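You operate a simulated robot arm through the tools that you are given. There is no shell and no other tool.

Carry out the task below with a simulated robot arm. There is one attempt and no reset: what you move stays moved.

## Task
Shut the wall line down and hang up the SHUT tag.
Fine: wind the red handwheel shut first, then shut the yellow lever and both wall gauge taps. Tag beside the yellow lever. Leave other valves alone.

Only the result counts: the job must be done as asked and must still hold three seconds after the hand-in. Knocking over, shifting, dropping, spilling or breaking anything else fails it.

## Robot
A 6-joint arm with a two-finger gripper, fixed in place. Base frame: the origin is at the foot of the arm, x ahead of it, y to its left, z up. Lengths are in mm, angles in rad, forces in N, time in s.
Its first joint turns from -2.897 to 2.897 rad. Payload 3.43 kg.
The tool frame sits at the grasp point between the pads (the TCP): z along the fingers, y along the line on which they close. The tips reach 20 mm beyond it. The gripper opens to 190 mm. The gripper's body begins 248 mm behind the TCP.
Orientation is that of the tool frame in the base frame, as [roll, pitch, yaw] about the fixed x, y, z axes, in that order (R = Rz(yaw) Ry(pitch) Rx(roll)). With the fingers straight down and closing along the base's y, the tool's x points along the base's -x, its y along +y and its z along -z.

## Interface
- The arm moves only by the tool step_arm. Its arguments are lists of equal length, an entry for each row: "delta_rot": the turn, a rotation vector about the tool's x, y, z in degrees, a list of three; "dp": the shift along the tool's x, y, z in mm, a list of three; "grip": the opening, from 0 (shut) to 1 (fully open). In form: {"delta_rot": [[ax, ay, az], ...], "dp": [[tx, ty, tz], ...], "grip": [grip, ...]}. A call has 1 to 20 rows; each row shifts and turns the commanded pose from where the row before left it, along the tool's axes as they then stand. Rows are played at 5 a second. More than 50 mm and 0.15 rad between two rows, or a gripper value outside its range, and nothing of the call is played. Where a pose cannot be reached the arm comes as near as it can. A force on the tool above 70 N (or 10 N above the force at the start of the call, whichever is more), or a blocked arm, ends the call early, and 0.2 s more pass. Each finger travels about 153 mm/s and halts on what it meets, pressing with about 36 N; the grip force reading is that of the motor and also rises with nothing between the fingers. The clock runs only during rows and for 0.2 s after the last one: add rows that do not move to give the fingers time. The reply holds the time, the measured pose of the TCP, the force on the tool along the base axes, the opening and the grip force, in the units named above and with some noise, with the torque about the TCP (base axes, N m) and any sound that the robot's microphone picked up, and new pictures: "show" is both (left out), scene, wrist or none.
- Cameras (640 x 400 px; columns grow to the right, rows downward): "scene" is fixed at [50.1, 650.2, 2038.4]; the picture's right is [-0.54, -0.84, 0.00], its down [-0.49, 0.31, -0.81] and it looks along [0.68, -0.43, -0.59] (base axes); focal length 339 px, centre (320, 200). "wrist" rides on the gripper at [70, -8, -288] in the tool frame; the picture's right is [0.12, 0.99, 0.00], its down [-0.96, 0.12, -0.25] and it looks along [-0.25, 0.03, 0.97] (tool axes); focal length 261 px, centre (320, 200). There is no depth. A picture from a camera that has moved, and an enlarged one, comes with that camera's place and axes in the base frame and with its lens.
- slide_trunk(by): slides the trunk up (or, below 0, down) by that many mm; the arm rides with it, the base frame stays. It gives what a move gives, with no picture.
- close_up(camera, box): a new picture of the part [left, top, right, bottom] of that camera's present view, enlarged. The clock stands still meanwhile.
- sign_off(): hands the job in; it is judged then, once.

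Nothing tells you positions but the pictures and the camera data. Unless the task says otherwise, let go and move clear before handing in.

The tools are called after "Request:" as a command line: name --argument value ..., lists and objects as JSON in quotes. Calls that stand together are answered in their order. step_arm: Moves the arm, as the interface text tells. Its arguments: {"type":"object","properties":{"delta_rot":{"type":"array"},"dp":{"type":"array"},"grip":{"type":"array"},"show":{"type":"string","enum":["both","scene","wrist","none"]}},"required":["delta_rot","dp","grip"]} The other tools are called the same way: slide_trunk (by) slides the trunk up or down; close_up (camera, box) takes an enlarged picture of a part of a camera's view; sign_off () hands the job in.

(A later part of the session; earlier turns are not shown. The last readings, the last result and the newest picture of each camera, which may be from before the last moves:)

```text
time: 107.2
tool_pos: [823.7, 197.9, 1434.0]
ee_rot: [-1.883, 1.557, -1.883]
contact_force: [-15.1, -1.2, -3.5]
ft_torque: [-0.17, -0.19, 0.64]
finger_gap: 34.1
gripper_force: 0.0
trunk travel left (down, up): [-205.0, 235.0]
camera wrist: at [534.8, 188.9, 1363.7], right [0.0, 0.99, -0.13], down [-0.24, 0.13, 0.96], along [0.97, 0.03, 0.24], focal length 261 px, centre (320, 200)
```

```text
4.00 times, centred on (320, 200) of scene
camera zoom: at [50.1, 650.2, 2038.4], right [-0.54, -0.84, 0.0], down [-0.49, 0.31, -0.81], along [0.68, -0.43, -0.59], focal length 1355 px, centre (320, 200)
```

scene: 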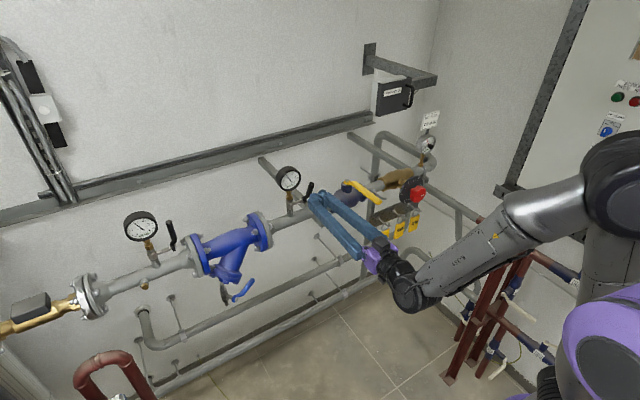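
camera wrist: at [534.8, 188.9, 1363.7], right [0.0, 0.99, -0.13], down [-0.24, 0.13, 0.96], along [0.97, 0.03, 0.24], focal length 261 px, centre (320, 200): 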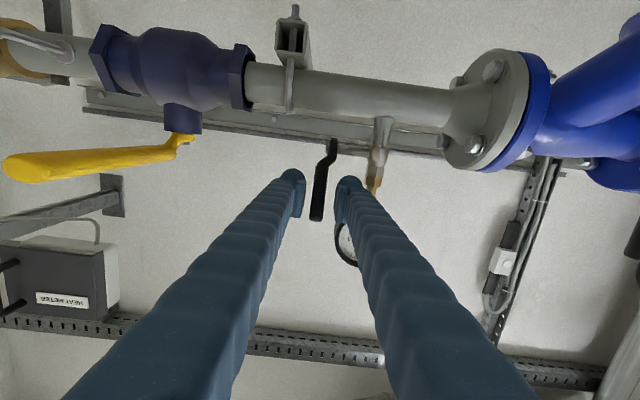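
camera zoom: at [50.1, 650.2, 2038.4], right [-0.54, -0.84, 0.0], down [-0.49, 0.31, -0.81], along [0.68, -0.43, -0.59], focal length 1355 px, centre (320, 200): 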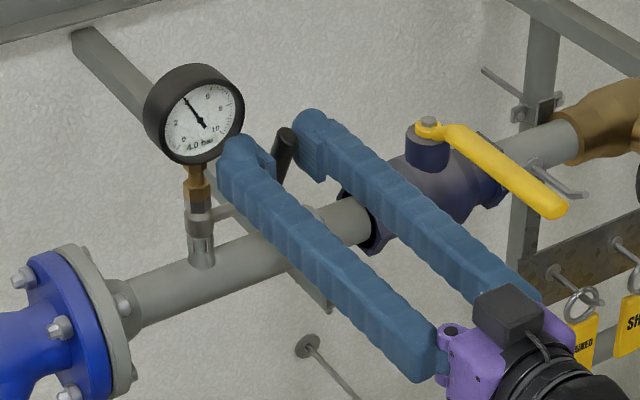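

The +y finger touched the gauge lightly, so I'll back off right away, then go in lower and with a narrower gap.

Request:
step_arm --delta_rot '[[0, 0, 0], [0, 0, 0], [0, 0, 0]]' --dp '[[0, 0, -15], [9, -3, 0], [0, 0, 0]]' --grip '[0.18, 0.13, 0.13]' --show "wrist"

Request:
close_up --camera "scene" --box '[250, 150, 390, 250]'

Request:
close_up --camera "wrist" --box '[260, 90, 400, 240]'

```text
time: 108.0
tool_pos: [808.8, 193.6, 1424.6]
ee_rot: [-1.919, 1.56, -1.92]
contact_force: [0.6, 0.1, 0.0]
ft_torque: [-0.01, -0.01, 0.0]
finger_gap: 24.6
gripper_force: 0.0
trunk travel left (down, up): [-205.0, 235.0]
camera wrist: at [521.0, 185.4, 1354.7], right [0.0, 0.99, -0.13], down [-0.24, 0.13, 0.96], along [0.97, 0.03, 0.24], focal length 261 px, centre (320, 200)
```

wrist: 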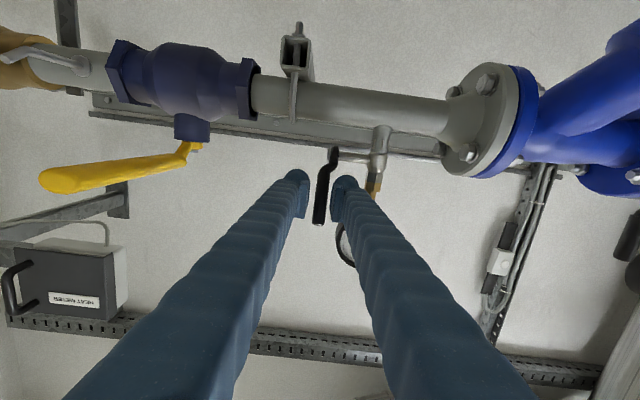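

```text
4.00 times, centred on (320, 200) of scene
camera zoom: at [50.1, 650.2, 2038.4], right [-0.54, -0.84, 0.0], down [-0.49, 0.31, -0.81], along [0.68, -0.43, -0.59], focal length 1355 px, centre (320, 200)
```

zoom: 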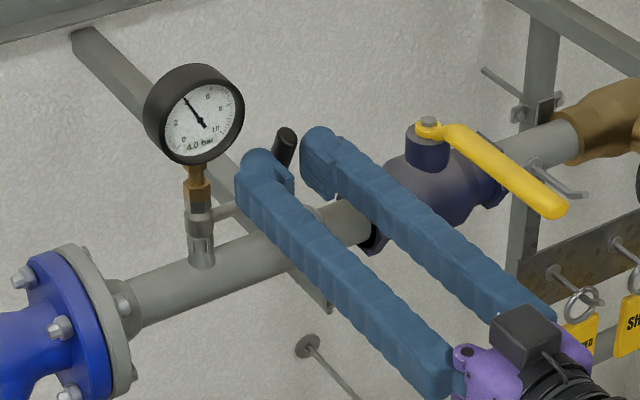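

```text
2.67 times, centred on (330, 165) of wrist
camera zoom: at [521.0, 185.4, 1354.7], right [0.0, 0.99, -0.13], down [-0.24, 0.13, 0.96], along [0.97, 0.03, 0.24], focal length 695 px, centre (293, 293)
```

zoom: 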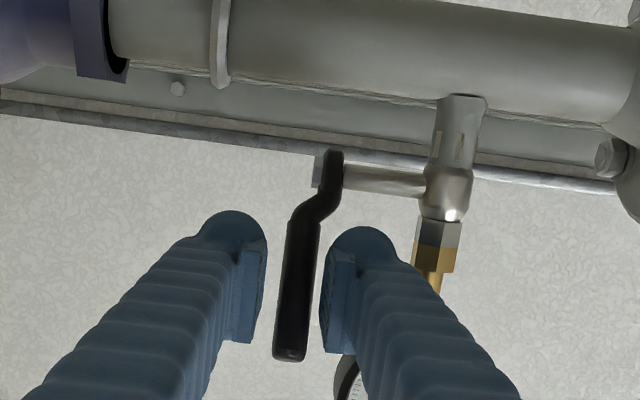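

Request:
step_arm --delta_rot '[[0, 0, 0], [0, 0, 0], [0, 0, 0], [0, 0, 0], [0, 0, 0]]' --dp '[[0, 2, 8], [0, 0, 8], [0, 0, 0], [0, 0, 0], [0, 0, 0]]' --grip '[0.13, 0.13, 0.02, 0.02, 0.02]' --show "none"

Request:
step_arm --delta_rot '[[0, 0, 0], [0, 0, 0], [0, 0, 0], [0, 0, 0], [0, 0, 0], [0, 0, 0]]' --dp '[[2.5, 0, -4], [2.5, 0, -4], [3.2, 0, -3.5], [3.3, 0, -3.5], [0, 0, 0], [0, 0, 0]]' --grip '[0.02, 0.02, 0.02, 0.02, 0.02, 0.02]' --show "wrist"

Request:
close_up --camera "scene" --box '[250, 150, 390, 250]'

```text
time: 109.2
tool_pos: [826.0, 195.6, 1423.9]
ee_rot: [-2.005, 1.557, -2.008]
contact_force: [-1.1, 2.8, -2.3]
ft_torque: [0.65, 0.1, 0.0]
finger_gap: 14.7
gripper_force: 45.1
trunk travel left (down, up): [-205.0, 235.0]
```

```text
time: 110.6
tool_pos: [810.9, 195.7, 1414.9]
ee_rot: [-1.869, 1.558, -1.869]
contact_force: [14.0, 3.8, 18.6]
ft_torque: [0.56, -1.24, 0.02]
finger_gap: 14.9
gripper_force: 45.0
trunk travel left (down, up): [-205.0, 235.0]
camera wrist: at [521.7, 187.3, 1344.4], right [0.0, 0.99, -0.13], down [-0.24, 0.13, 0.96], along [0.97, 0.03, 0.24], focal length 261 px, centre (320, 200)
```

wrist: 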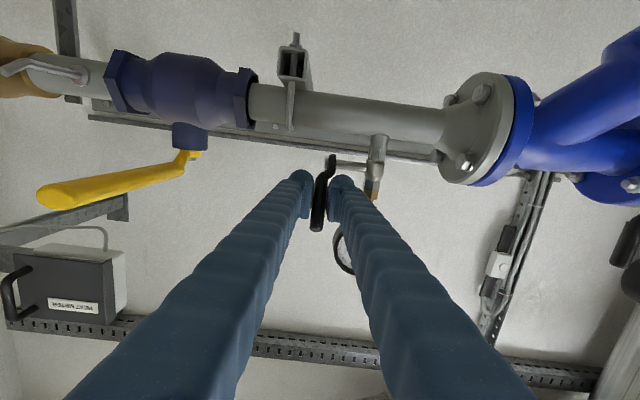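

```text
4.00 times, centred on (320, 200) of scene
camera zoom: at [50.1, 650.2, 2038.4], right [-0.54, -0.84, 0.0], down [-0.49, 0.31, -0.81], along [0.68, -0.43, -0.59], focal length 1355 px, centre (320, 200)
```

zoom: 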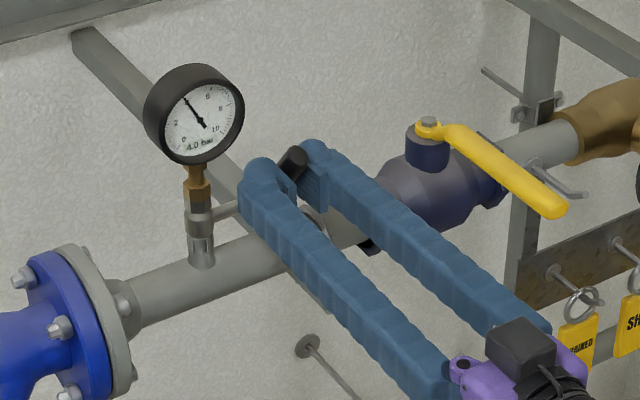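

Request:
step_arm --delta_rot '[[0, 0, 0], [0, 0, 0], [0, 0, 0], [0, 0, 0], [0, 0, 0], [0, 0, 0]]' --dp '[[3.2, 0, -3.5], [3.5, 0, -3.5], [4, 0, -3], [4, 0, -3], [4.2, 0, -2.5], [0, 0, 0]]' --grip '[0.02, 0.02, 0.02, 0.02, 0.02, 0.02]' --show "wrist"

Request:
close_up --camera "scene" --box '[250, 150, 390, 250]'

```text
time: 112.0
tool_pos: [794.5, 195.6, 1394.8]
ee_rot: [-2.008, 1.557, -2.01]
contact_force: [14.5, 8.8, 13.8]
ft_torque: [0.01, -1.03, 0.06]
finger_gap: 14.8
gripper_force: 44.6
trunk travel left (down, up): [-205.0, 235.0]
camera wrist: at [505.2, 186.8, 1325.5], right [0.0, 0.99, -0.13], down [-0.24, 0.13, 0.96], along [0.97, 0.03, 0.24], focal length 261 px, centre (320, 200)
```

wrist: 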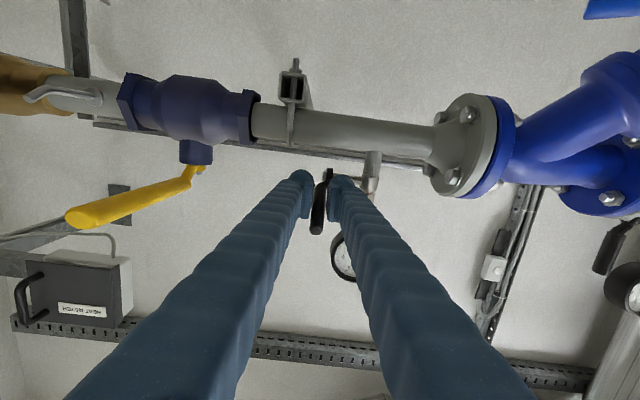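

```text
4.00 times, centred on (320, 200) of scene
camera zoom: at [50.1, 650.2, 2038.4], right [-0.54, -0.84, 0.0], down [-0.49, 0.31, -0.81], along [0.68, -0.43, -0.59], focal length 1355 px, centre (320, 200)
```

zoom: 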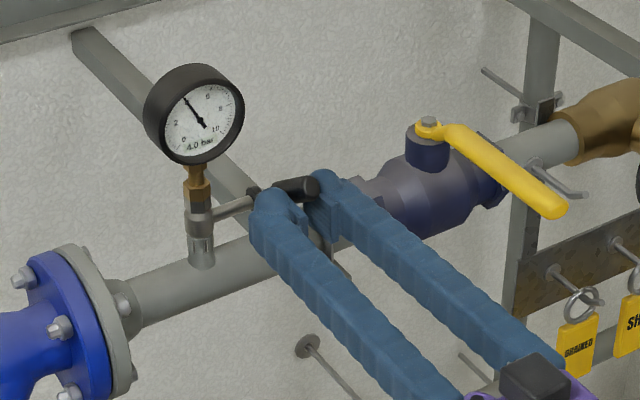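

It is now about 54° over. I'll release and push it the rest of the way down from above with closed fingers.

Request:
step_arm --delta_rot '[[0, 0, 0], [0, 0, 0], [0, 0, 0], [0, 0, 0], [0, 0, 0], [0, 0, 0], [0, 0, 0], [0, 0, 0], [0, 0, 0]]' --dp '[[0, 0, 0], [0, 0, -20], [0, 0, -20], [0, 0, -15], [-25, 0, 0], [-25, 0, 0], [-25, 0, 0], [0, 0, 0], [0, 0, 0]]' --grip '[0.15, 0.15, 0.15, 0.15, 0.1, 0, 0, 0, 0]' --show "none"

Request:
step_arm --delta_rot '[[0, 0, 0], [0, 0, 0], [0, 0, 0]]' --dp '[[0, 0, 18], [0, 0, 17], [0, 0, 0]]' --grip '[0, 0, 0]' --show "wrist"

Request:
close_up --camera "scene" --box '[250, 150, 390, 250]'

```text
time: 114.0
tool_pos: [744.7, 198.2, 1474.9]
ee_rot: [-1.944, 1.558, -1.944]
contact_force: [0.5, -1.2, 0.9]
ft_torque: [0.0, 0.01, 0.0]
finger_gap: 0.2
gripper_force: 34.7
out of reach, approached as far as the arm can: row 4
trunk travel left (down, up): [-205.0, 235.0]
```

```text
time: 114.8
tool_pos: [780.3, 197.9, 1471.4]
ee_rot: [-1.999, 1.557, -2.002]
contact_force: [-0.3, 0.5, -0.3]
ft_torque: [0.01, 0.03, 0.0]
finger_gap: 0.0
gripper_force: 34.2
trunk travel left (down, up): [-205.0, 235.0]
camera wrist: at [490.8, 190.6, 1402.7], right [0.0, 0.99, -0.13], down [-0.24, 0.13, 0.96], along [0.97, 0.03, 0.24], focal length 261 px, centre (320, 200)
```

wrist: 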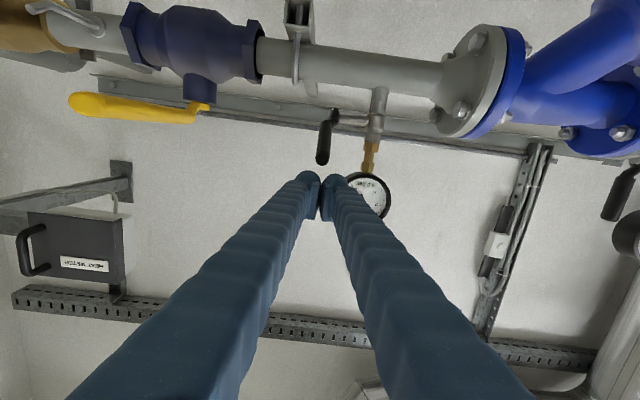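

```text
4.00 times, centred on (320, 200) of scene
camera zoom: at [50.1, 650.2, 2038.4], right [-0.54, -0.84, 0.0], down [-0.49, 0.31, -0.81], along [0.68, -0.43, -0.59], focal length 1355 px, centre (320, 200)
```

zoom: 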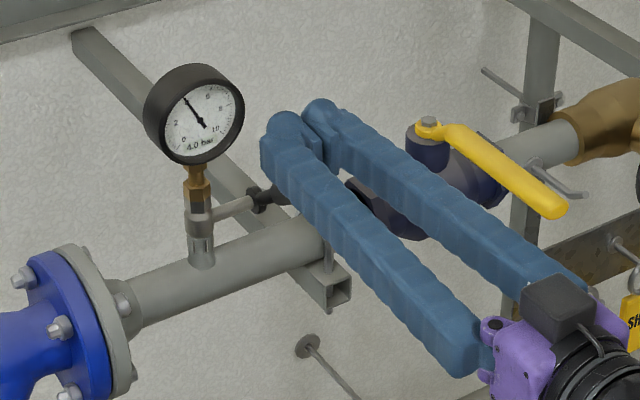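

Request:
step_arm --delta_rot '[[0, 0, 0], [0, 0, 0], [0, 0, 0], [0, 0, 0], [0, 0, 0], [0, 0, 0], [0, 0, 0], [0, 0, 0]]' --dp '[[10, 0, 0], [10, 0, 0], [10, 0, 0], [10, 0, 0], [8, 0, 0], [8, 0, 0], [6, 0, 0], [0, 0, 0]]' --grip '[0, 0, 0, 0, 0, 0, 0, 0]' --show "wrist"

Request:
close_up --camera "wrist" --box '[260, 90, 420, 240]'

Request:
close_up --camera "scene" --box '[250, 150, 390, 250]'

```text
time: 116.6
tool_pos: [776.5, 197.8, 1412.2]
ee_rot: [-1.701, 1.56, -1.702]
contact_force: [0.2, 2.7, 10.7]
ft_torque: [-0.09, -0.08, 0.06]
finger_gap: 0.1
gripper_force: 34.0
trunk travel left (down, up): [-205.0, 235.0]
camera wrist: at [488.6, 189.6, 1341.2], right [0.0, 0.99, -0.13], down [-0.25, 0.13, 0.96], along [0.97, 0.03, 0.24], focal length 261 px, centre (320, 200)
```

wrist: 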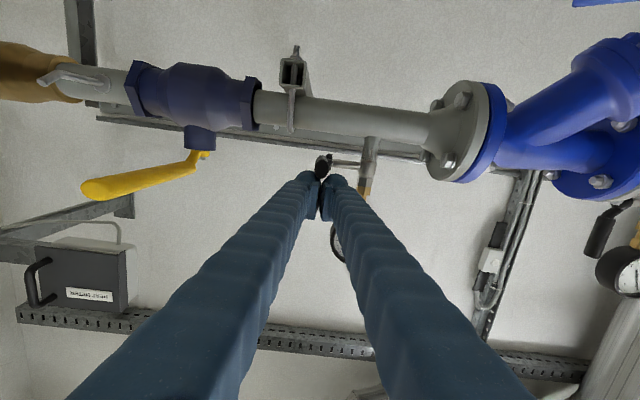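

```text
2.67 times, centred on (340, 165) of wrist
camera zoom: at [488.6, 189.6, 1341.2], right [0.0, 0.99, -0.13], down [-0.25, 0.13, 0.96], along [0.97, 0.03, 0.24], focal length 695 px, centre (267, 293)
```

zoom: 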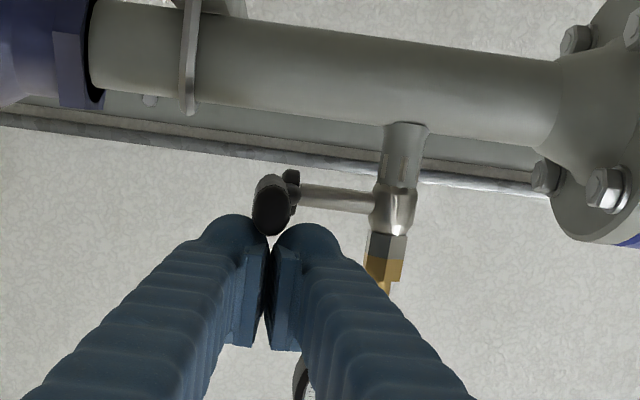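

```text
4.00 times, centred on (320, 200) of scene
camera zoom: at [50.1, 650.2, 2038.4], right [-0.54, -0.84, 0.0], down [-0.49, 0.31, -0.81], along [0.68, -0.43, -0.59], focal length 1355 px, centre (320, 200)
```

zoom: 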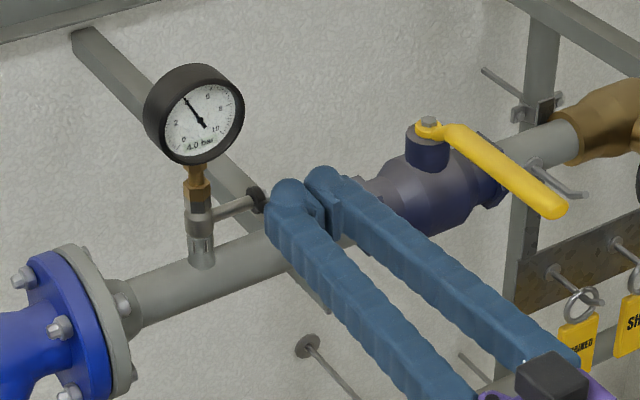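

Request:
step_arm --delta_rot '[[0, 0, 0], [0, 0, 0], [0, 0, 0], [0, 0, 0]]' --dp '[[4, 0, 0], [4, 0, 0], [4, 0, 0], [0, 0, 0]]' --grip '[0, 0, 0, 0]' --show "wrist"

Request:
close_up --camera "wrist" --box '[260, 90, 420, 240]'

```text
time: 117.6
tool_pos: [776.1, 197.5, 1409.6]
ee_rot: [-0.467, 1.553, -0.468]
contact_force: [16.1, 3.4, 66.6]
ft_torque: [-0.6, -0.97, 0.49]
finger_gap: 0.0
gripper_force: 34.8
trunk travel left (down, up): [-205.0, 235.0]
camera wrist: at [489.0, 190.3, 1333.9], right [0.01, 0.99, -0.13], down [-0.26, 0.12, 0.96], along [0.97, 0.03, 0.26], focal length 261 px, centre (320, 200)
```

wrist: 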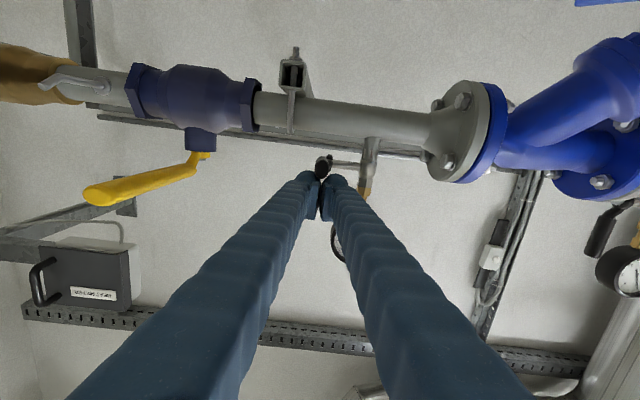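

```text
2.67 times, centred on (340, 165) of wrist
camera zoom: at [489.0, 190.3, 1333.9], right [0.01, 0.99, -0.13], down [-0.26, 0.12, 0.96], along [0.97, 0.03, 0.26], focal length 695 px, centre (267, 293)
```

zoom: 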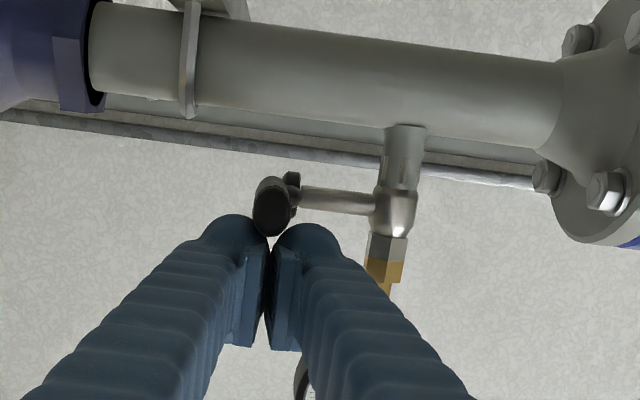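

A firm stop was reached. I'll lift off and back out to check the handle.

Request:
step_arm --delta_rot '[[0, 0, 0], [0, 0, 0], [0, 0, 0], [0, 0, 0], [0, 0, 0]]' --dp '[[-12, 0, 0], [-15, 0, 0], [-10, 0, -20], [0, 0, -20], [0, 0, 0]]' --grip '[0, 0, 0, 0, 0]' --show "wrist"

Request:
close_up --camera "scene" --box '[250, 150, 390, 250]'

Request:
close_up --camera "scene" --box '[110, 200, 250, 300]'

```text
time: 118.8
tool_pos: [738.8, 201.4, 1434.4]
ee_rot: [-2.001, 1.558, -2.003]
contact_force: [0.6, -0.7, 0.0]
ft_torque: [0.0, -0.01, -0.02]
finger_gap: 0.1
gripper_force: 34.2
trunk travel left (down, up): [-205.0, 235.0]
camera wrist: at [449.9, 193.3, 1365.3], right [0.0, 0.99, -0.13], down [-0.24, 0.13, 0.96], along [0.97, 0.03, 0.24], focal length 261 px, centre (320, 200)
```

wrist: 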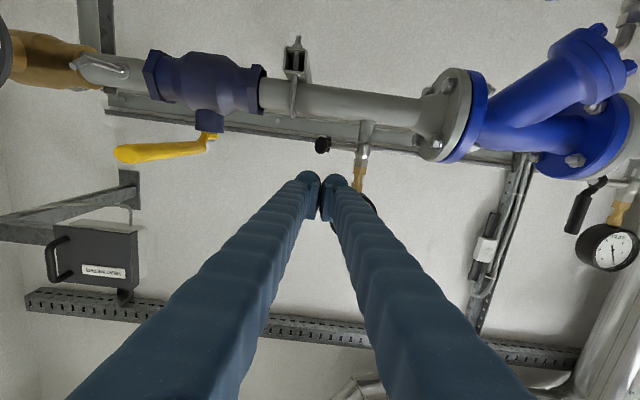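

```text
4.00 times, centred on (320, 200) of scene
camera zoom: at [50.1, 650.2, 2038.4], right [-0.54, -0.84, 0.0], down [-0.49, 0.31, -0.81], along [0.68, -0.43, -0.59], focal length 1355 px, centre (320, 200)
```

zoom: 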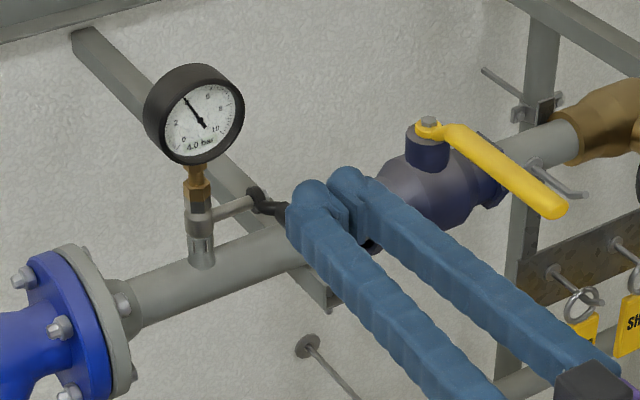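

```text
4.00 times, centred on (180, 250) of scene
camera zoom: at [50.1, 650.2, 2038.4], right [-0.54, -0.84, 0.0], down [-0.49, 0.31, -0.81], along [0.68, -0.43, -0.59], focal length 1355 px, centre (880, 0)
```

zoom: 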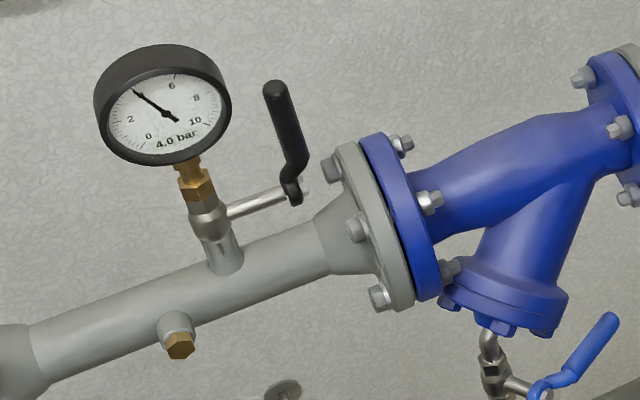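

The near tap is shut. The far tap's handle is near (850,618), z 1385–1460, so I'll move across to it.

Request:
step_arm --delta_rot '[[0, 0, 0], [0, 0, 0], [0, 0, 0], [0, 0, 0], [0, 0, 0], [0, 0, 0], [0, 0, 0], [0, 0, 0], [0, 0, 0], [0, 0, 0], [0, 0, 0], [0, 0, 0], [0, 0, 0], [0, 0, 0], [0, 0, 0]]' --dp '[[0, 30, 0], [0, 30, 0], [0, 30, 0], [0, 30, 0], [0, 30, 0], [0, 30, 0], [0, 30, 0], [0, 30, 0], [0, 30, 0], [0, 30, 0], [0, 30, 0], [0, 30, 0], [0, 30, 0], [0, 26, 0], [0, 0, 0]]' --grip '[0, 0, 0, 0, 0, 0, 0, 0, 0, 0, 0.1, 0.13, 0.16, 0.16, 0.16]' --show "both"

```text
time: 122.0
tool_pos: [738.0, 613.1, 1432.7]
ee_rot: [-1.939, 1.558, -1.945]
contact_force: [0.4, 0.9, -0.4]
ft_torque: [0.0, -0.03, -0.01]
finger_gap: 30.3
gripper_force: 0.1
trunk travel left (down, up): [-205.0, 235.0]
camera wrist: at [449.2, 604.5, 1361.9], right [0.0, 0.99, -0.13], down [-0.24, 0.13, 0.96], along [0.97, 0.03, 0.24], focal length 261 px, centre (320, 200)
```

scene: 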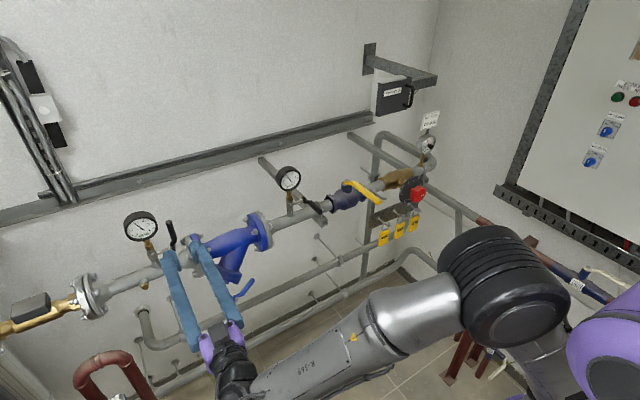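
wrist: 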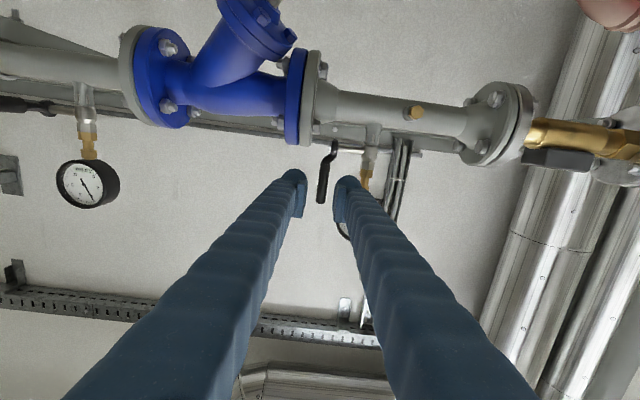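

Request:
close_up --camera "wrist" --box '[240, 100, 420, 250]'

Request:
close_up --camera "scene" --box '[110, 200, 250, 300]'

```text
2.67 times, centred on (330, 175) of wrist
camera zoom: at [449.2, 604.5, 1361.9], right [0.0, 0.99, -0.13], down [-0.24, 0.13, 0.96], along [0.97, 0.03, 0.24], focal length 695 px, centre (293, 267)
```

zoom: 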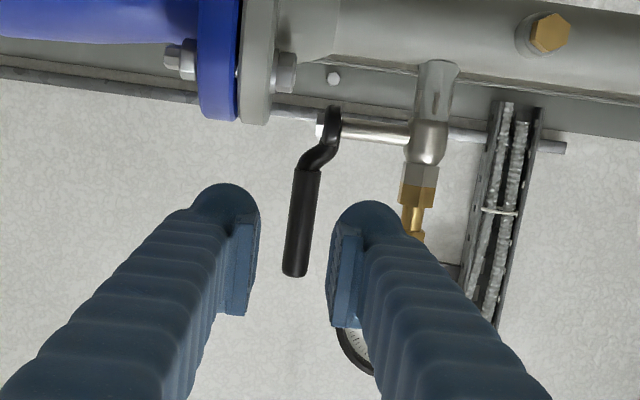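

```text
4.00 times, centred on (180, 250) of scene
camera zoom: at [50.1, 650.2, 2038.4], right [-0.54, -0.84, 0.0], down [-0.49, 0.31, -0.81], along [0.68, -0.43, -0.59], focal length 1355 px, centre (880, 0)
```

zoom: 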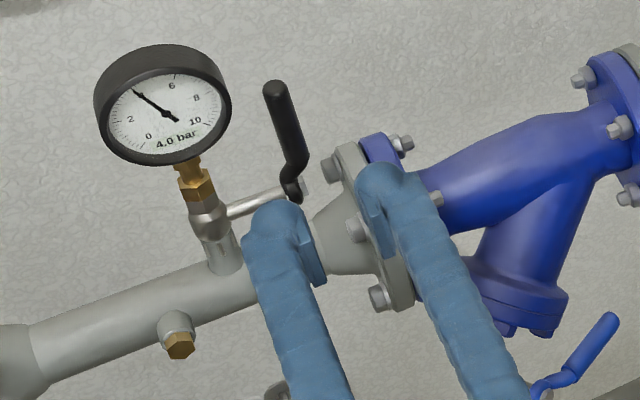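

Same geometry as the first tap. I'll move in at z≈1425 and pinch.

Request:
step_arm --delta_rot '[[0, 0, 0], [0, 0, 0], [0, 0, 0], [0, 0, 0], [0, 0, 0], [0, 0, 0], [0, 0, 0], [0, 0, 0], [0, 0, 0]]' --dp '[[9, 4.5, 0], [0, 0, 25], [0, 0, 25], [0, 0, 25], [0, 0, 20], [0, 0, 11], [0, 0, 0], [0, 0, 0], [0, 0, 0]]' --grip '[0.15, 0.15, 0.15, 0.15, 0.15, 0.15, 0.15, 0.02, 0.02]' --show "wrist"

Request:
close_up --camera "wrist" --box '[240, 100, 420, 250]'

```text
time: 124.0
tool_pos: [846.8, 617.8, 1421.0]
ee_rot: [-1.97, 1.558, -1.97]
contact_force: [-0.8, -0.5, 0.7]
ft_torque: [0.62, 0.01, -0.03]
finger_gap: 14.7
gripper_force: 44.9
trunk travel left (down, up): [-205.0, 235.0]
camera wrist: at [558.5, 609.4, 1352.0], right [0.0, 0.99, -0.13], down [-0.24, 0.13, 0.96], along [0.97, 0.03, 0.24], focal length 261 px, centre (320, 200)
```

wrist: 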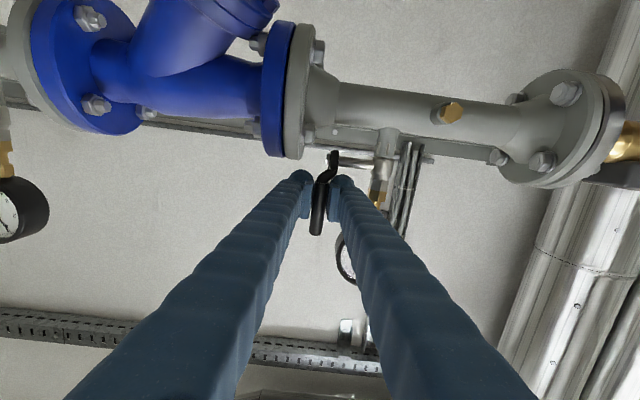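

```text
2.67 times, centred on (330, 175) of wrist
camera zoom: at [558.5, 609.4, 1352.0], right [0.0, 0.99, -0.13], down [-0.24, 0.13, 0.96], along [0.97, 0.03, 0.24], focal length 695 px, centre (293, 267)
```

zoom: 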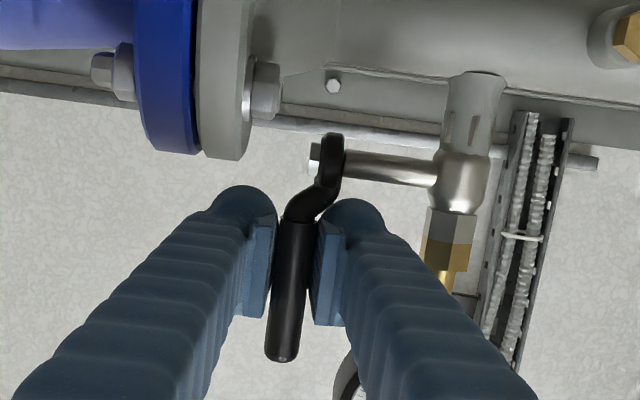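

Request:
step_arm --delta_rot '[[0, 0, 0], [0, 0, 0], [0, 0, 0], [0, 0, 0], [0, 0, 0], [0, 0, 0], [0, 0, 0], [0, 0, 0]]' --dp '[[0, 0, -6], [0.5, 0, -6], [1, 0, -6], [1.5, 0, -6], [2, 0, -6], [3, 0, -5], [3.5, 0, -5], [0, 0, 0]]' --grip '[0.02, 0.02, 0.02, 0.02, 0.02, 0.02, 0.02, 0.02]' --show "wrist"

Request:
close_up --camera "scene" --box '[110, 200, 250, 300]'

```text
time: 125.8
tool_pos: [806.1, 617.4, 1408.2]
ee_rot: [-2.108, 1.557, -2.111]
contact_force: [20.4, -1.0, 4.2]
ft_torque: [0.05, -0.75, -0.01]
finger_gap: 14.5
gripper_force: 45.1
trunk travel left (down, up): [-205.0, 235.0]
camera wrist: at [518.3, 609.3, 1339.5], right [0.0, 0.99, -0.13], down [-0.24, 0.13, 0.96], along [0.97, 0.03, 0.24], focal length 261 px, centre (320, 200)
```

wrist: 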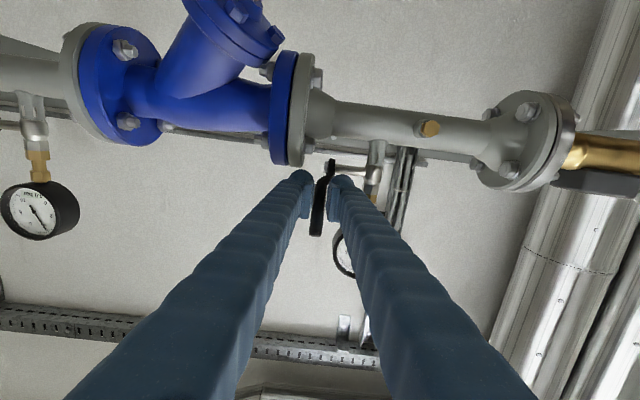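

```text
4.00 times, centred on (180, 250) of scene
camera zoom: at [50.1, 650.2, 2038.4], right [-0.54, -0.84, 0.0], down [-0.49, 0.31, -0.81], along [0.68, -0.43, -0.59], focal length 1355 px, centre (880, 0)
```

zoom: 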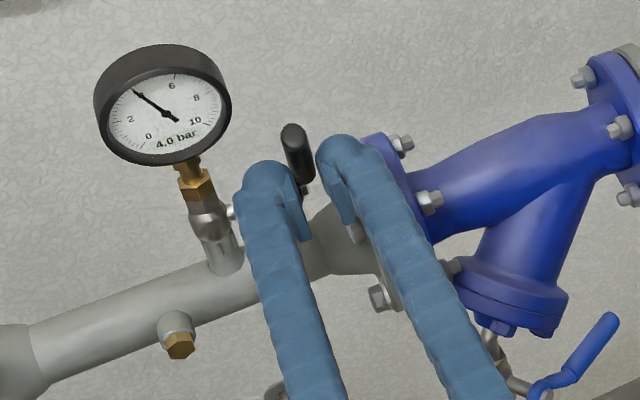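

Request:
step_arm --delta_rot '[[0, 0, 0], [0, 0, 0], [0, 0, 0], [0, 0, 0], [0, 0, 0], [0, 0, 0], [0, 0, 0], [0, 0, 0], [0, 0, 0], [0, 0, 0]]' --dp '[[0, 0, 0], [0, 0, -20], [0, 0, -20], [0, 0, -15], [-30, 0, 0], [-30, 0, 0], [-25, -3, 0], [0, -3, 0], [0, 0, 0], [0, 0, 0]]' --grip '[0.15, 0.15, 0.15, 0.15, 0.1, 0, 0, 0, 0, 0]' --show "wrist"

Request:
close_up --camera "scene" --box '[110, 200, 250, 300]'

```text
time: 128.0
tool_pos: [749.4, 613.7, 1496.0]
ee_rot: [-1.95, 1.556, -1.951]
contact_force: [-0.1, -0.1, -0.3]
ft_torque: [0.03, -0.03, 0.03]
finger_gap: 0.0
gripper_force: 35.2
trunk travel left (down, up): [-205.0, 235.0]
camera wrist: at [461.0, 605.6, 1425.3], right [0.0, 0.99, -0.13], down [-0.24, 0.13, 0.96], along [0.97, 0.03, 0.24], focal length 261 px, centre (320, 200)
```

wrist: 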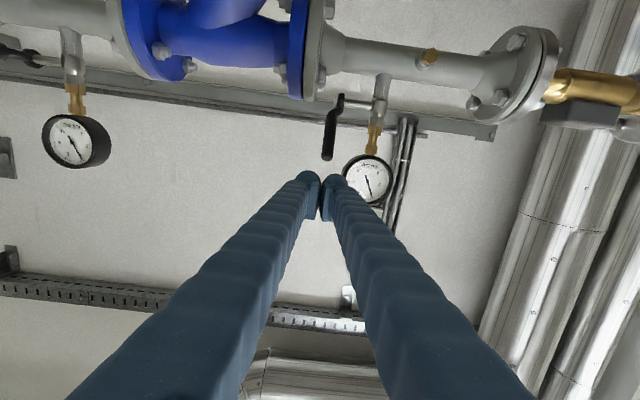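

```text
4.00 times, centred on (180, 250) of scene
camera zoom: at [50.1, 650.2, 2038.4], right [-0.54, -0.84, 0.0], down [-0.49, 0.31, -0.81], along [0.68, -0.43, -0.59], focal length 1355 px, centre (880, 0)
```

zoom: 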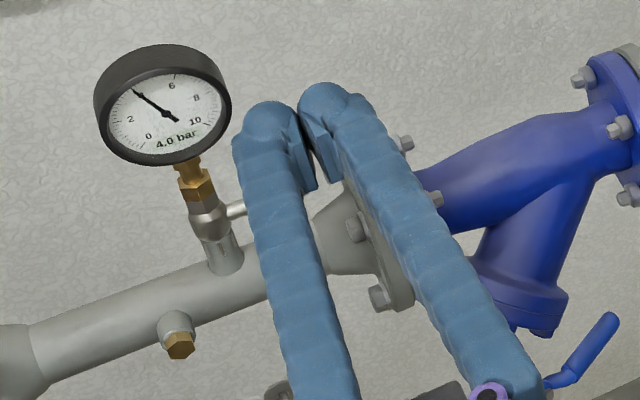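

Request:
step_arm --delta_rot '[[0, 0, 0], [0, 0, 0], [0, 0, 0], [0, 0, 0], [0, 0, 0], [0, 0, 0], [0, 0, 0], [0, 0, 0]]' --dp '[[0, 0, 25], [0, 0, 25], [0, 0, 5], [10, 0, 0], [10, 0, 0], [8, 0, 0], [8, 0, 0], [0, 0, 0]]' --grip '[0, 0, 0, 0, 0, 0, 0, 0]' --show "wrist"

Request:
close_up --camera "scene" --box '[110, 200, 250, 300]'

```text
time: 129.7
tool_pos: [804.8, 616.2, 1469.8]
ee_rot: [-0.583, 1.559, -0.581]
contact_force: [-4.5, -0.9, 11.1]
ft_torque: [0.08, -0.02, 0.07]
finger_gap: 6.3
gripper_force: 34.6
trunk travel left (down, up): [-205.0, 235.0]
stopped in row 8: the force on the tool passed its limit at 73 N (the readings are from after the stop); the commanded pose is now the measured one
camera wrist: at [516.5, 606.2, 1397.0], right [0.0, 0.99, -0.12], down [-0.26, 0.12, 0.96], along [0.97, 0.03, 0.25], focal length 261 px, centre (320, 200)
```

wrist: 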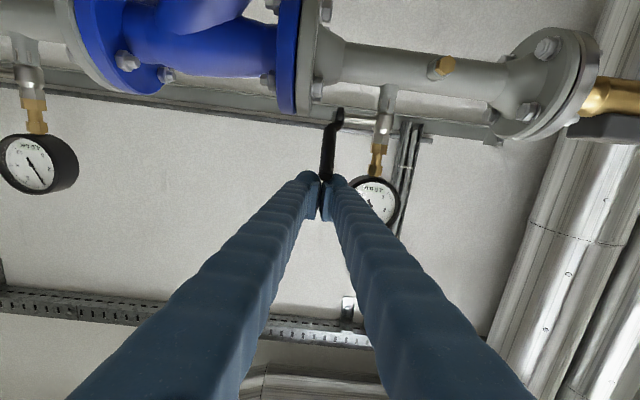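

```text
4.00 times, centred on (180, 250) of scene
camera zoom: at [50.1, 650.2, 2038.4], right [-0.54, -0.84, 0.0], down [-0.49, 0.31, -0.81], along [0.68, -0.43, -0.59], focal length 1355 px, centre (880, 0)
```

zoom: 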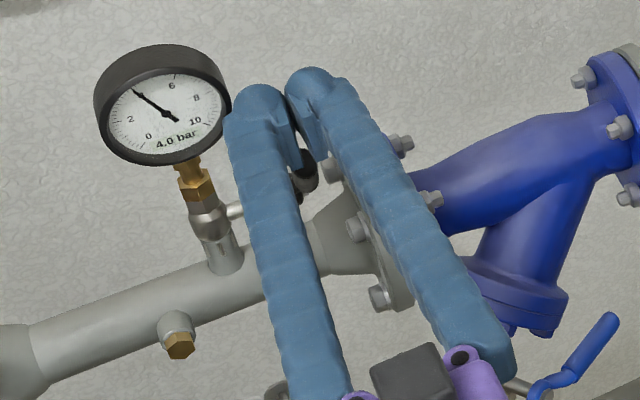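

The handle tip wedged between the two closed fingers. I'll lift, shift so that one finger sits fully over the handle, and push down while drawing back.

Request:
step_arm --delta_rot '[[0, 0, 0], [0, 0, 0], [0, 0, 0], [0, 0, 0]]' --dp '[[-12, 0, 0], [-12, 0, 0], [0, -7, 0], [0, 0, 0]]' --grip '[0, 0, 0, 0]' --show "wrist"

Request:
close_up --camera "wrist" --box '[260, 90, 420, 240]'

```text
time: 130.7
tool_pos: [803.8, 609.0, 1496.1]
ee_rot: [-0.602, 1.562, -0.603]
contact_force: [0.7, -0.4, 0.1]
ft_torque: [0.01, 0.02, 0.02]
finger_gap: 0.0
gripper_force: 33.9
trunk travel left (down, up): [-205.0, 235.0]
camera wrist: at [515.8, 599.4, 1423.1], right [0.0, 0.99, -0.12], down [-0.26, 0.12, 0.96], along [0.97, 0.03, 0.25], focal length 261 px, centre (320, 200)
```

wrist: 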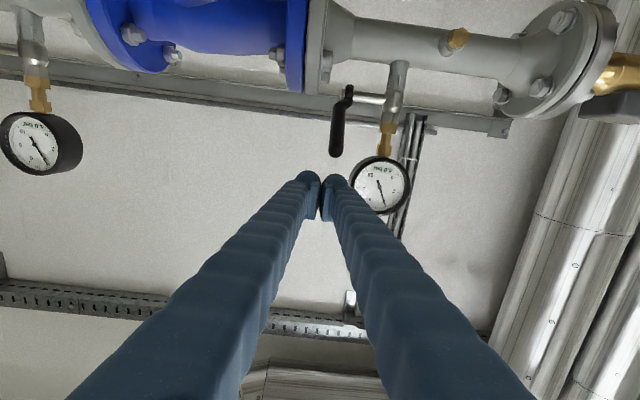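

```text
2.67 times, centred on (340, 165) of wrist
camera zoom: at [515.8, 599.4, 1423.1], right [0.0, 0.99, -0.12], down [-0.26, 0.12, 0.96], along [0.97, 0.03, 0.25], focal length 695 px, centre (267, 293)
```

zoom: 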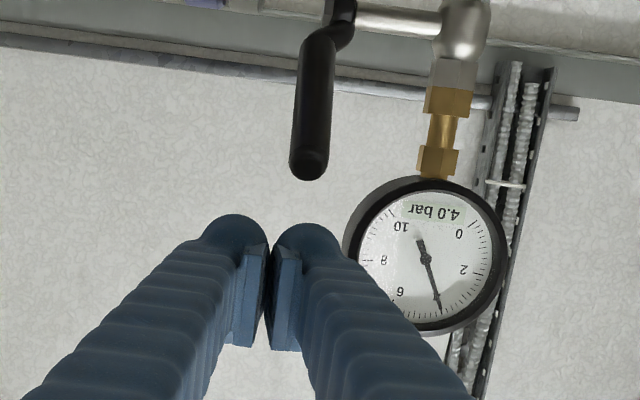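

Request:
step_arm --delta_rot '[[0, 0, 0], [0, 0, 0], [0, 0, 0], [0, 0, 0], [0, 0, 0], [0, 0, 0], [0, 0, 0], [0, 0, 0], [0, 0, 0], [0, 0, 0], [0, 0, 0]]' --dp '[[10, 0, -4], [10, 0, -4], [8, 0, -4], [8, 0, -3], [8, 0, -3], [8, 0, -3], [8, 0, -3], [8, 0, -2], [8, 0, -2], [6, 0, 0], [0, 0, 0]]' --grip '[0, 0, 0, 0, 0, 0, 0, 0, 0, 0, 0]' --show "wrist"

Request:
close_up --camera "wrist" --box '[260, 90, 420, 240]'

Request:
close_up --camera "scene" --box '[110, 200, 250, 300]'

```text
time: 133.1
tool_pos: [773.2, 606.7, 1411.9]
ee_rot: [-0.643, 1.56, -0.642]
contact_force: [-1.0, 0.4, 2.5]
ft_torque: [0.04, -0.05, 0.0]
finger_gap: 0.2
gripper_force: 34.3
trunk travel left (down, up): [-205.0, 235.0]
camera wrist: at [487.2, 598.8, 1339.0], right [0.0, 0.99, -0.12], down [-0.26, 0.12, 0.96], along [0.97, 0.03, 0.25], focal length 261 px, centre (320, 200)
```

wrist: 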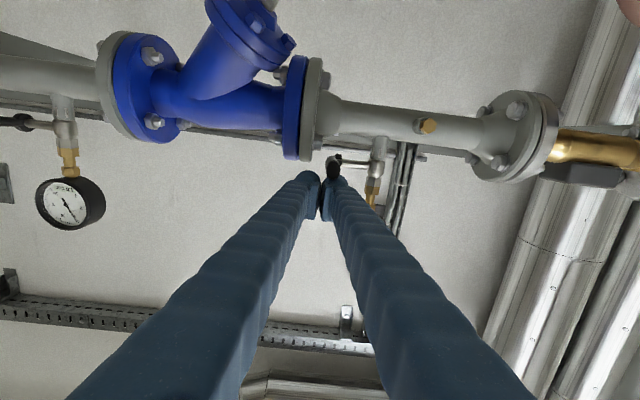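

```text
2.67 times, centred on (340, 165) of wrist
camera zoom: at [487.2, 598.8, 1339.0], right [0.0, 0.99, -0.12], down [-0.26, 0.12, 0.96], along [0.97, 0.03, 0.25], focal length 695 px, centre (267, 293)
```

zoom: 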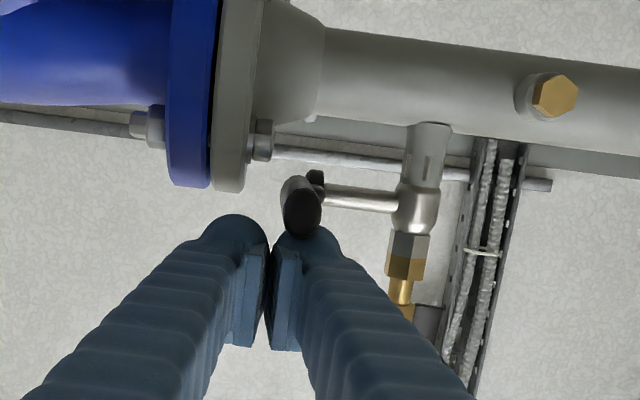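

```text
4.00 times, centred on (180, 250) of scene
camera zoom: at [50.1, 650.2, 2038.4], right [-0.54, -0.84, 0.0], down [-0.49, 0.31, -0.81], along [0.68, -0.43, -0.59], focal length 1355 px, centre (880, 0)
```

zoom: 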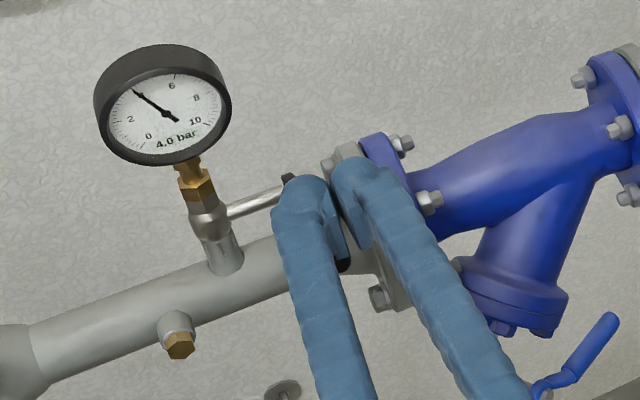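

Request:
step_arm --delta_rot '[[0, 0, 0], [0, 0, 0], [0, 0, 0], [0, 0, 0]]' --dp '[[3, 0, 0], [4, 0, 0], [4, 0, 0], [0, 0, 0]]' --grip '[0, 0, 0, 0]' --show "wrist"

Request:
close_up --camera "wrist" --box '[260, 90, 420, 240]'

```text
time: 134.1
tool_pos: [773.3, 607.1, 1410.5]
ee_rot: [-0.051, 1.555, -0.049]
contact_force: [17.3, 9.1, 53.9]
ft_torque: [0.85, -0.87, -0.02]
finger_gap: 0.2
gripper_force: 34.4
trunk travel left (down, up): [-205.0, 235.0]
camera wrist: at [487.1, 598.6, 1333.4], right [0.0, 0.99, -0.12], down [-0.27, 0.12, 0.96], along [0.96, 0.03, 0.26], focal length 261 px, centre (320, 200)
```

wrist: 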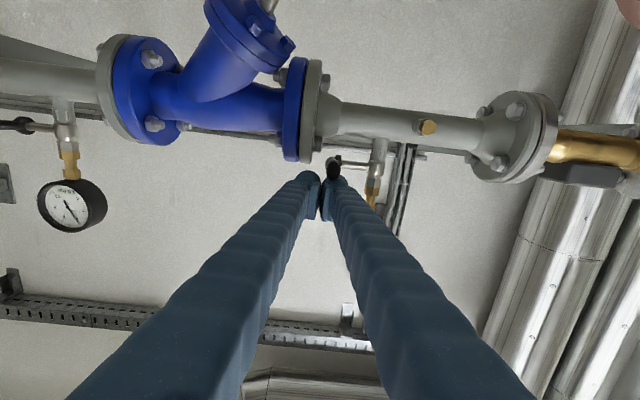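

```text
2.67 times, centred on (340, 165) of wrist
camera zoom: at [487.1, 598.6, 1333.4], right [0.0, 0.99, -0.12], down [-0.27, 0.12, 0.96], along [0.96, 0.03, 0.26], focal length 695 px, centre (267, 293)
```

zoom: 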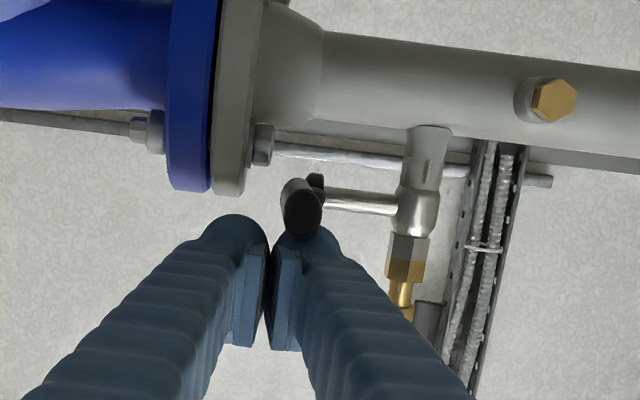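

Both taps are at their stops. I'll lift off, back out and verify.

Request:
step_arm --delta_rot '[[0, 0, 0], [0, 0, 0], [0, 0, 0], [0, 0, 0], [0, 0, 0], [0, 0, 0]]' --dp '[[-12, 0, 0], [-15, 0, 0], [-15, 0, -20], [-15, 0, -20], [0, 0, 0], [0, 0, 0]]' --grip '[0, 0, 0, 0, 0, 0]' --show "wrist"

Request:
close_up --camera "scene" --box '[110, 190, 330, 310]'

Request:
close_up --camera "wrist" --box '[240, 90, 440, 240]'

```text
time: 135.5
tool_pos: [733.5, 608.8, 1457.7]
ee_rot: [-0.718, 1.56, -0.719]
contact_force: [-0.5, 0.6, 0.0]
ft_torque: [0.0, -0.01, 0.0]
finger_gap: 0.0
gripper_force: 33.6
trunk travel left (down, up): [-205.0, 235.0]
camera wrist: at [446.3, 598.8, 1384.3], right [0.0, 0.99, -0.13], down [-0.25, 0.12, 0.96], along [0.97, 0.03, 0.25], focal length 261 px, centre (320, 200)
```

wrist: 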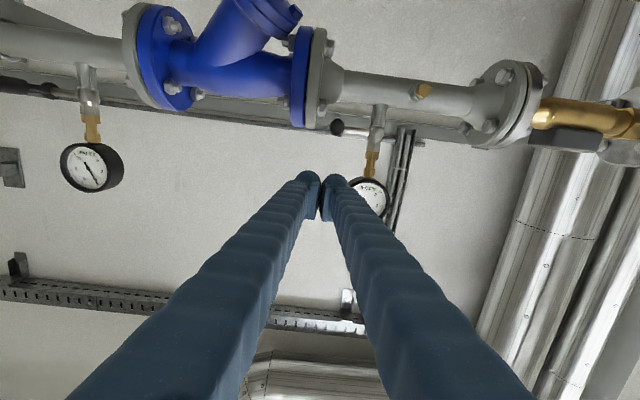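

```text
2.91 times, centred on (220, 250) of scene
camera zoom: at [50.1, 650.2, 2038.4], right [-0.54, -0.84, 0.0], down [-0.49, 0.31, -0.81], along [0.68, -0.43, -0.59], focal length 986 px, centre (611, 54)
```

zoom: 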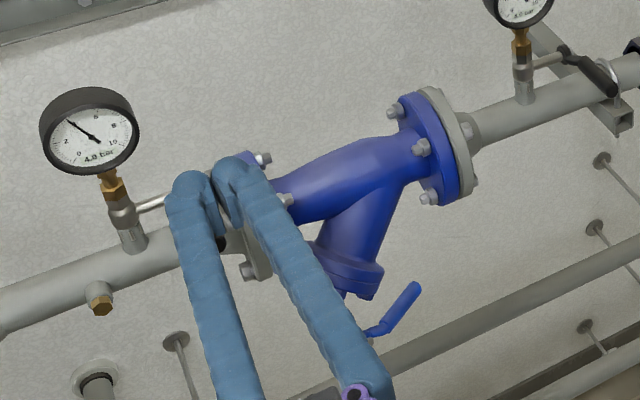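

```text
2.67 times, centred on (340, 165) of wrist
camera zoom: at [446.3, 598.8, 1384.3], right [0.0, 0.99, -0.13], down [-0.25, 0.12, 0.96], along [0.97, 0.03, 0.25], focal length 695 px, centre (267, 293)
```

zoom: 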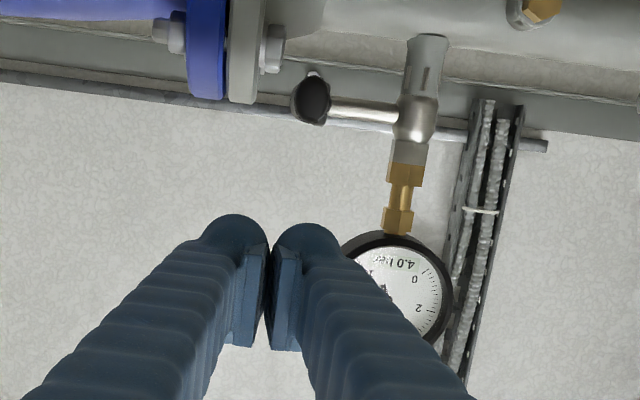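

Both gauge taps now lie horizontal. Next is the tag: I'll travel back above the lever toward the tag rack.

Request:
step_arm --delta_rot '[[0, 0, 0], [0, 0, 0], [0, 0, 0], [0, 0, 0], [0, 0, 0], [0, 0, 0], [0, 0, 0], [0, 0, 0], [0, 0, 0], [0, 0, 0], [0, 0, 0], [0, 0, 0]]' --dp '[[-15, -30, 0], [-15, -40, 0], [0, -45, 0], [0, -45, 0], [0, -45, 0], [0, -45, 0], [0, -45, 0], [0, -45, 0], [0, -45, 0], [0, -45, 0], [0, -40, 0], [0, 0, 0]]' --grip '[0, 0, 0, 0, 0, 0, 0, 0, 0, 0, 0, 0]' --show "scene"

```text
time: 138.1
tool_pos: [737.6, 135.9, 1486.5]
ee_rot: [-0.615, 1.563, -0.616]
contact_force: [0.4, -0.1, 0.1]
ft_torque: [-0.01, 0.01, 0.07]
finger_gap: 0.0
gripper_force: 34.1
trunk travel left (down, up): [-205.0, 235.0]
```

scene: 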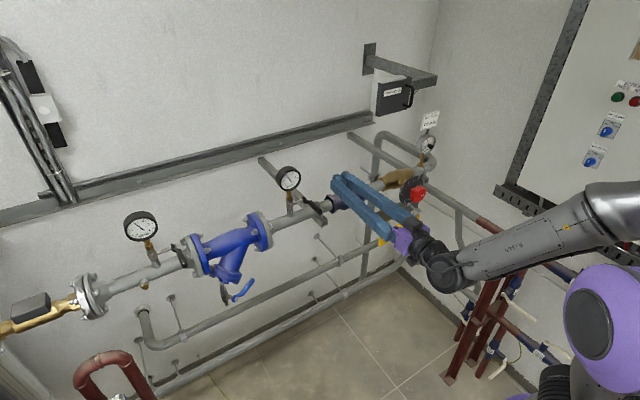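

Request:
step_arm --delta_rot '[[0, 0, 0], [0, 0, 0], [0, 0, 0], [0, 0, 0], [0, 0, 0], [0, 0, 0], [0, 0, 0], [0, 0, 0], [0, 0, 0], [0, 0, 0], [0, 0, 0]]' --dp '[[5, -42, 0], [5, -42, 0], [0, -42, 0], [0, -42, 0], [0, -42, 0], [0, -42, 0], [0, -42, 0], [0, -42, 0], [0, -42, 0], [0, -42, 0], [0, 0, 0]]' --grip '[0, 0, 0, 0, 0, 0, 0, 0, 0, 0, 0]' --show "both"

```text
time: 140.5
tool_pos: [740.8, 56.2, 1484.4]
ee_rot: [-0.762, 1.563, -0.783]
contact_force: [0.3, 0.8, 1.2]
ft_torque: [-0.02, 0.03, 0.03]
finger_gap: 0.0
gripper_force: 34.4
out of reach, approached as far as the arm can: row 2, 3, 4, 5, 6, 7, 8, 9, 10
trunk travel left (down, up): [-205.0, 235.0]
camera wrist: at [453.8, 52.4, 1412.2], right [0.02, 0.99, -0.12], down [-0.25, 0.13, 0.96], along [0.97, 0.01, 0.25], focal length 261 px, centre (320, 200)
```

scene: 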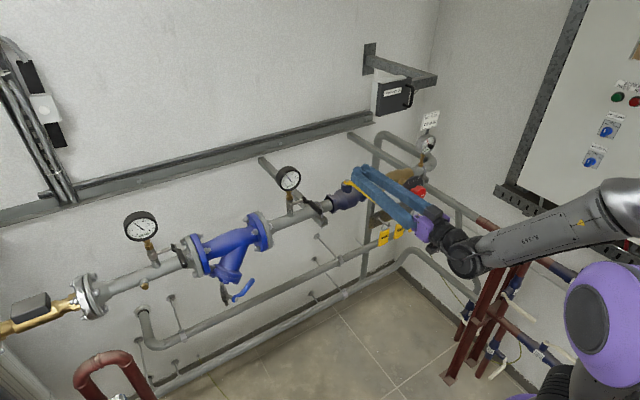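
wrist: 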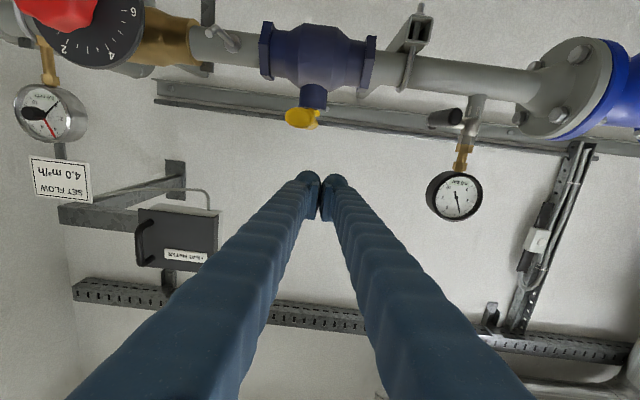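

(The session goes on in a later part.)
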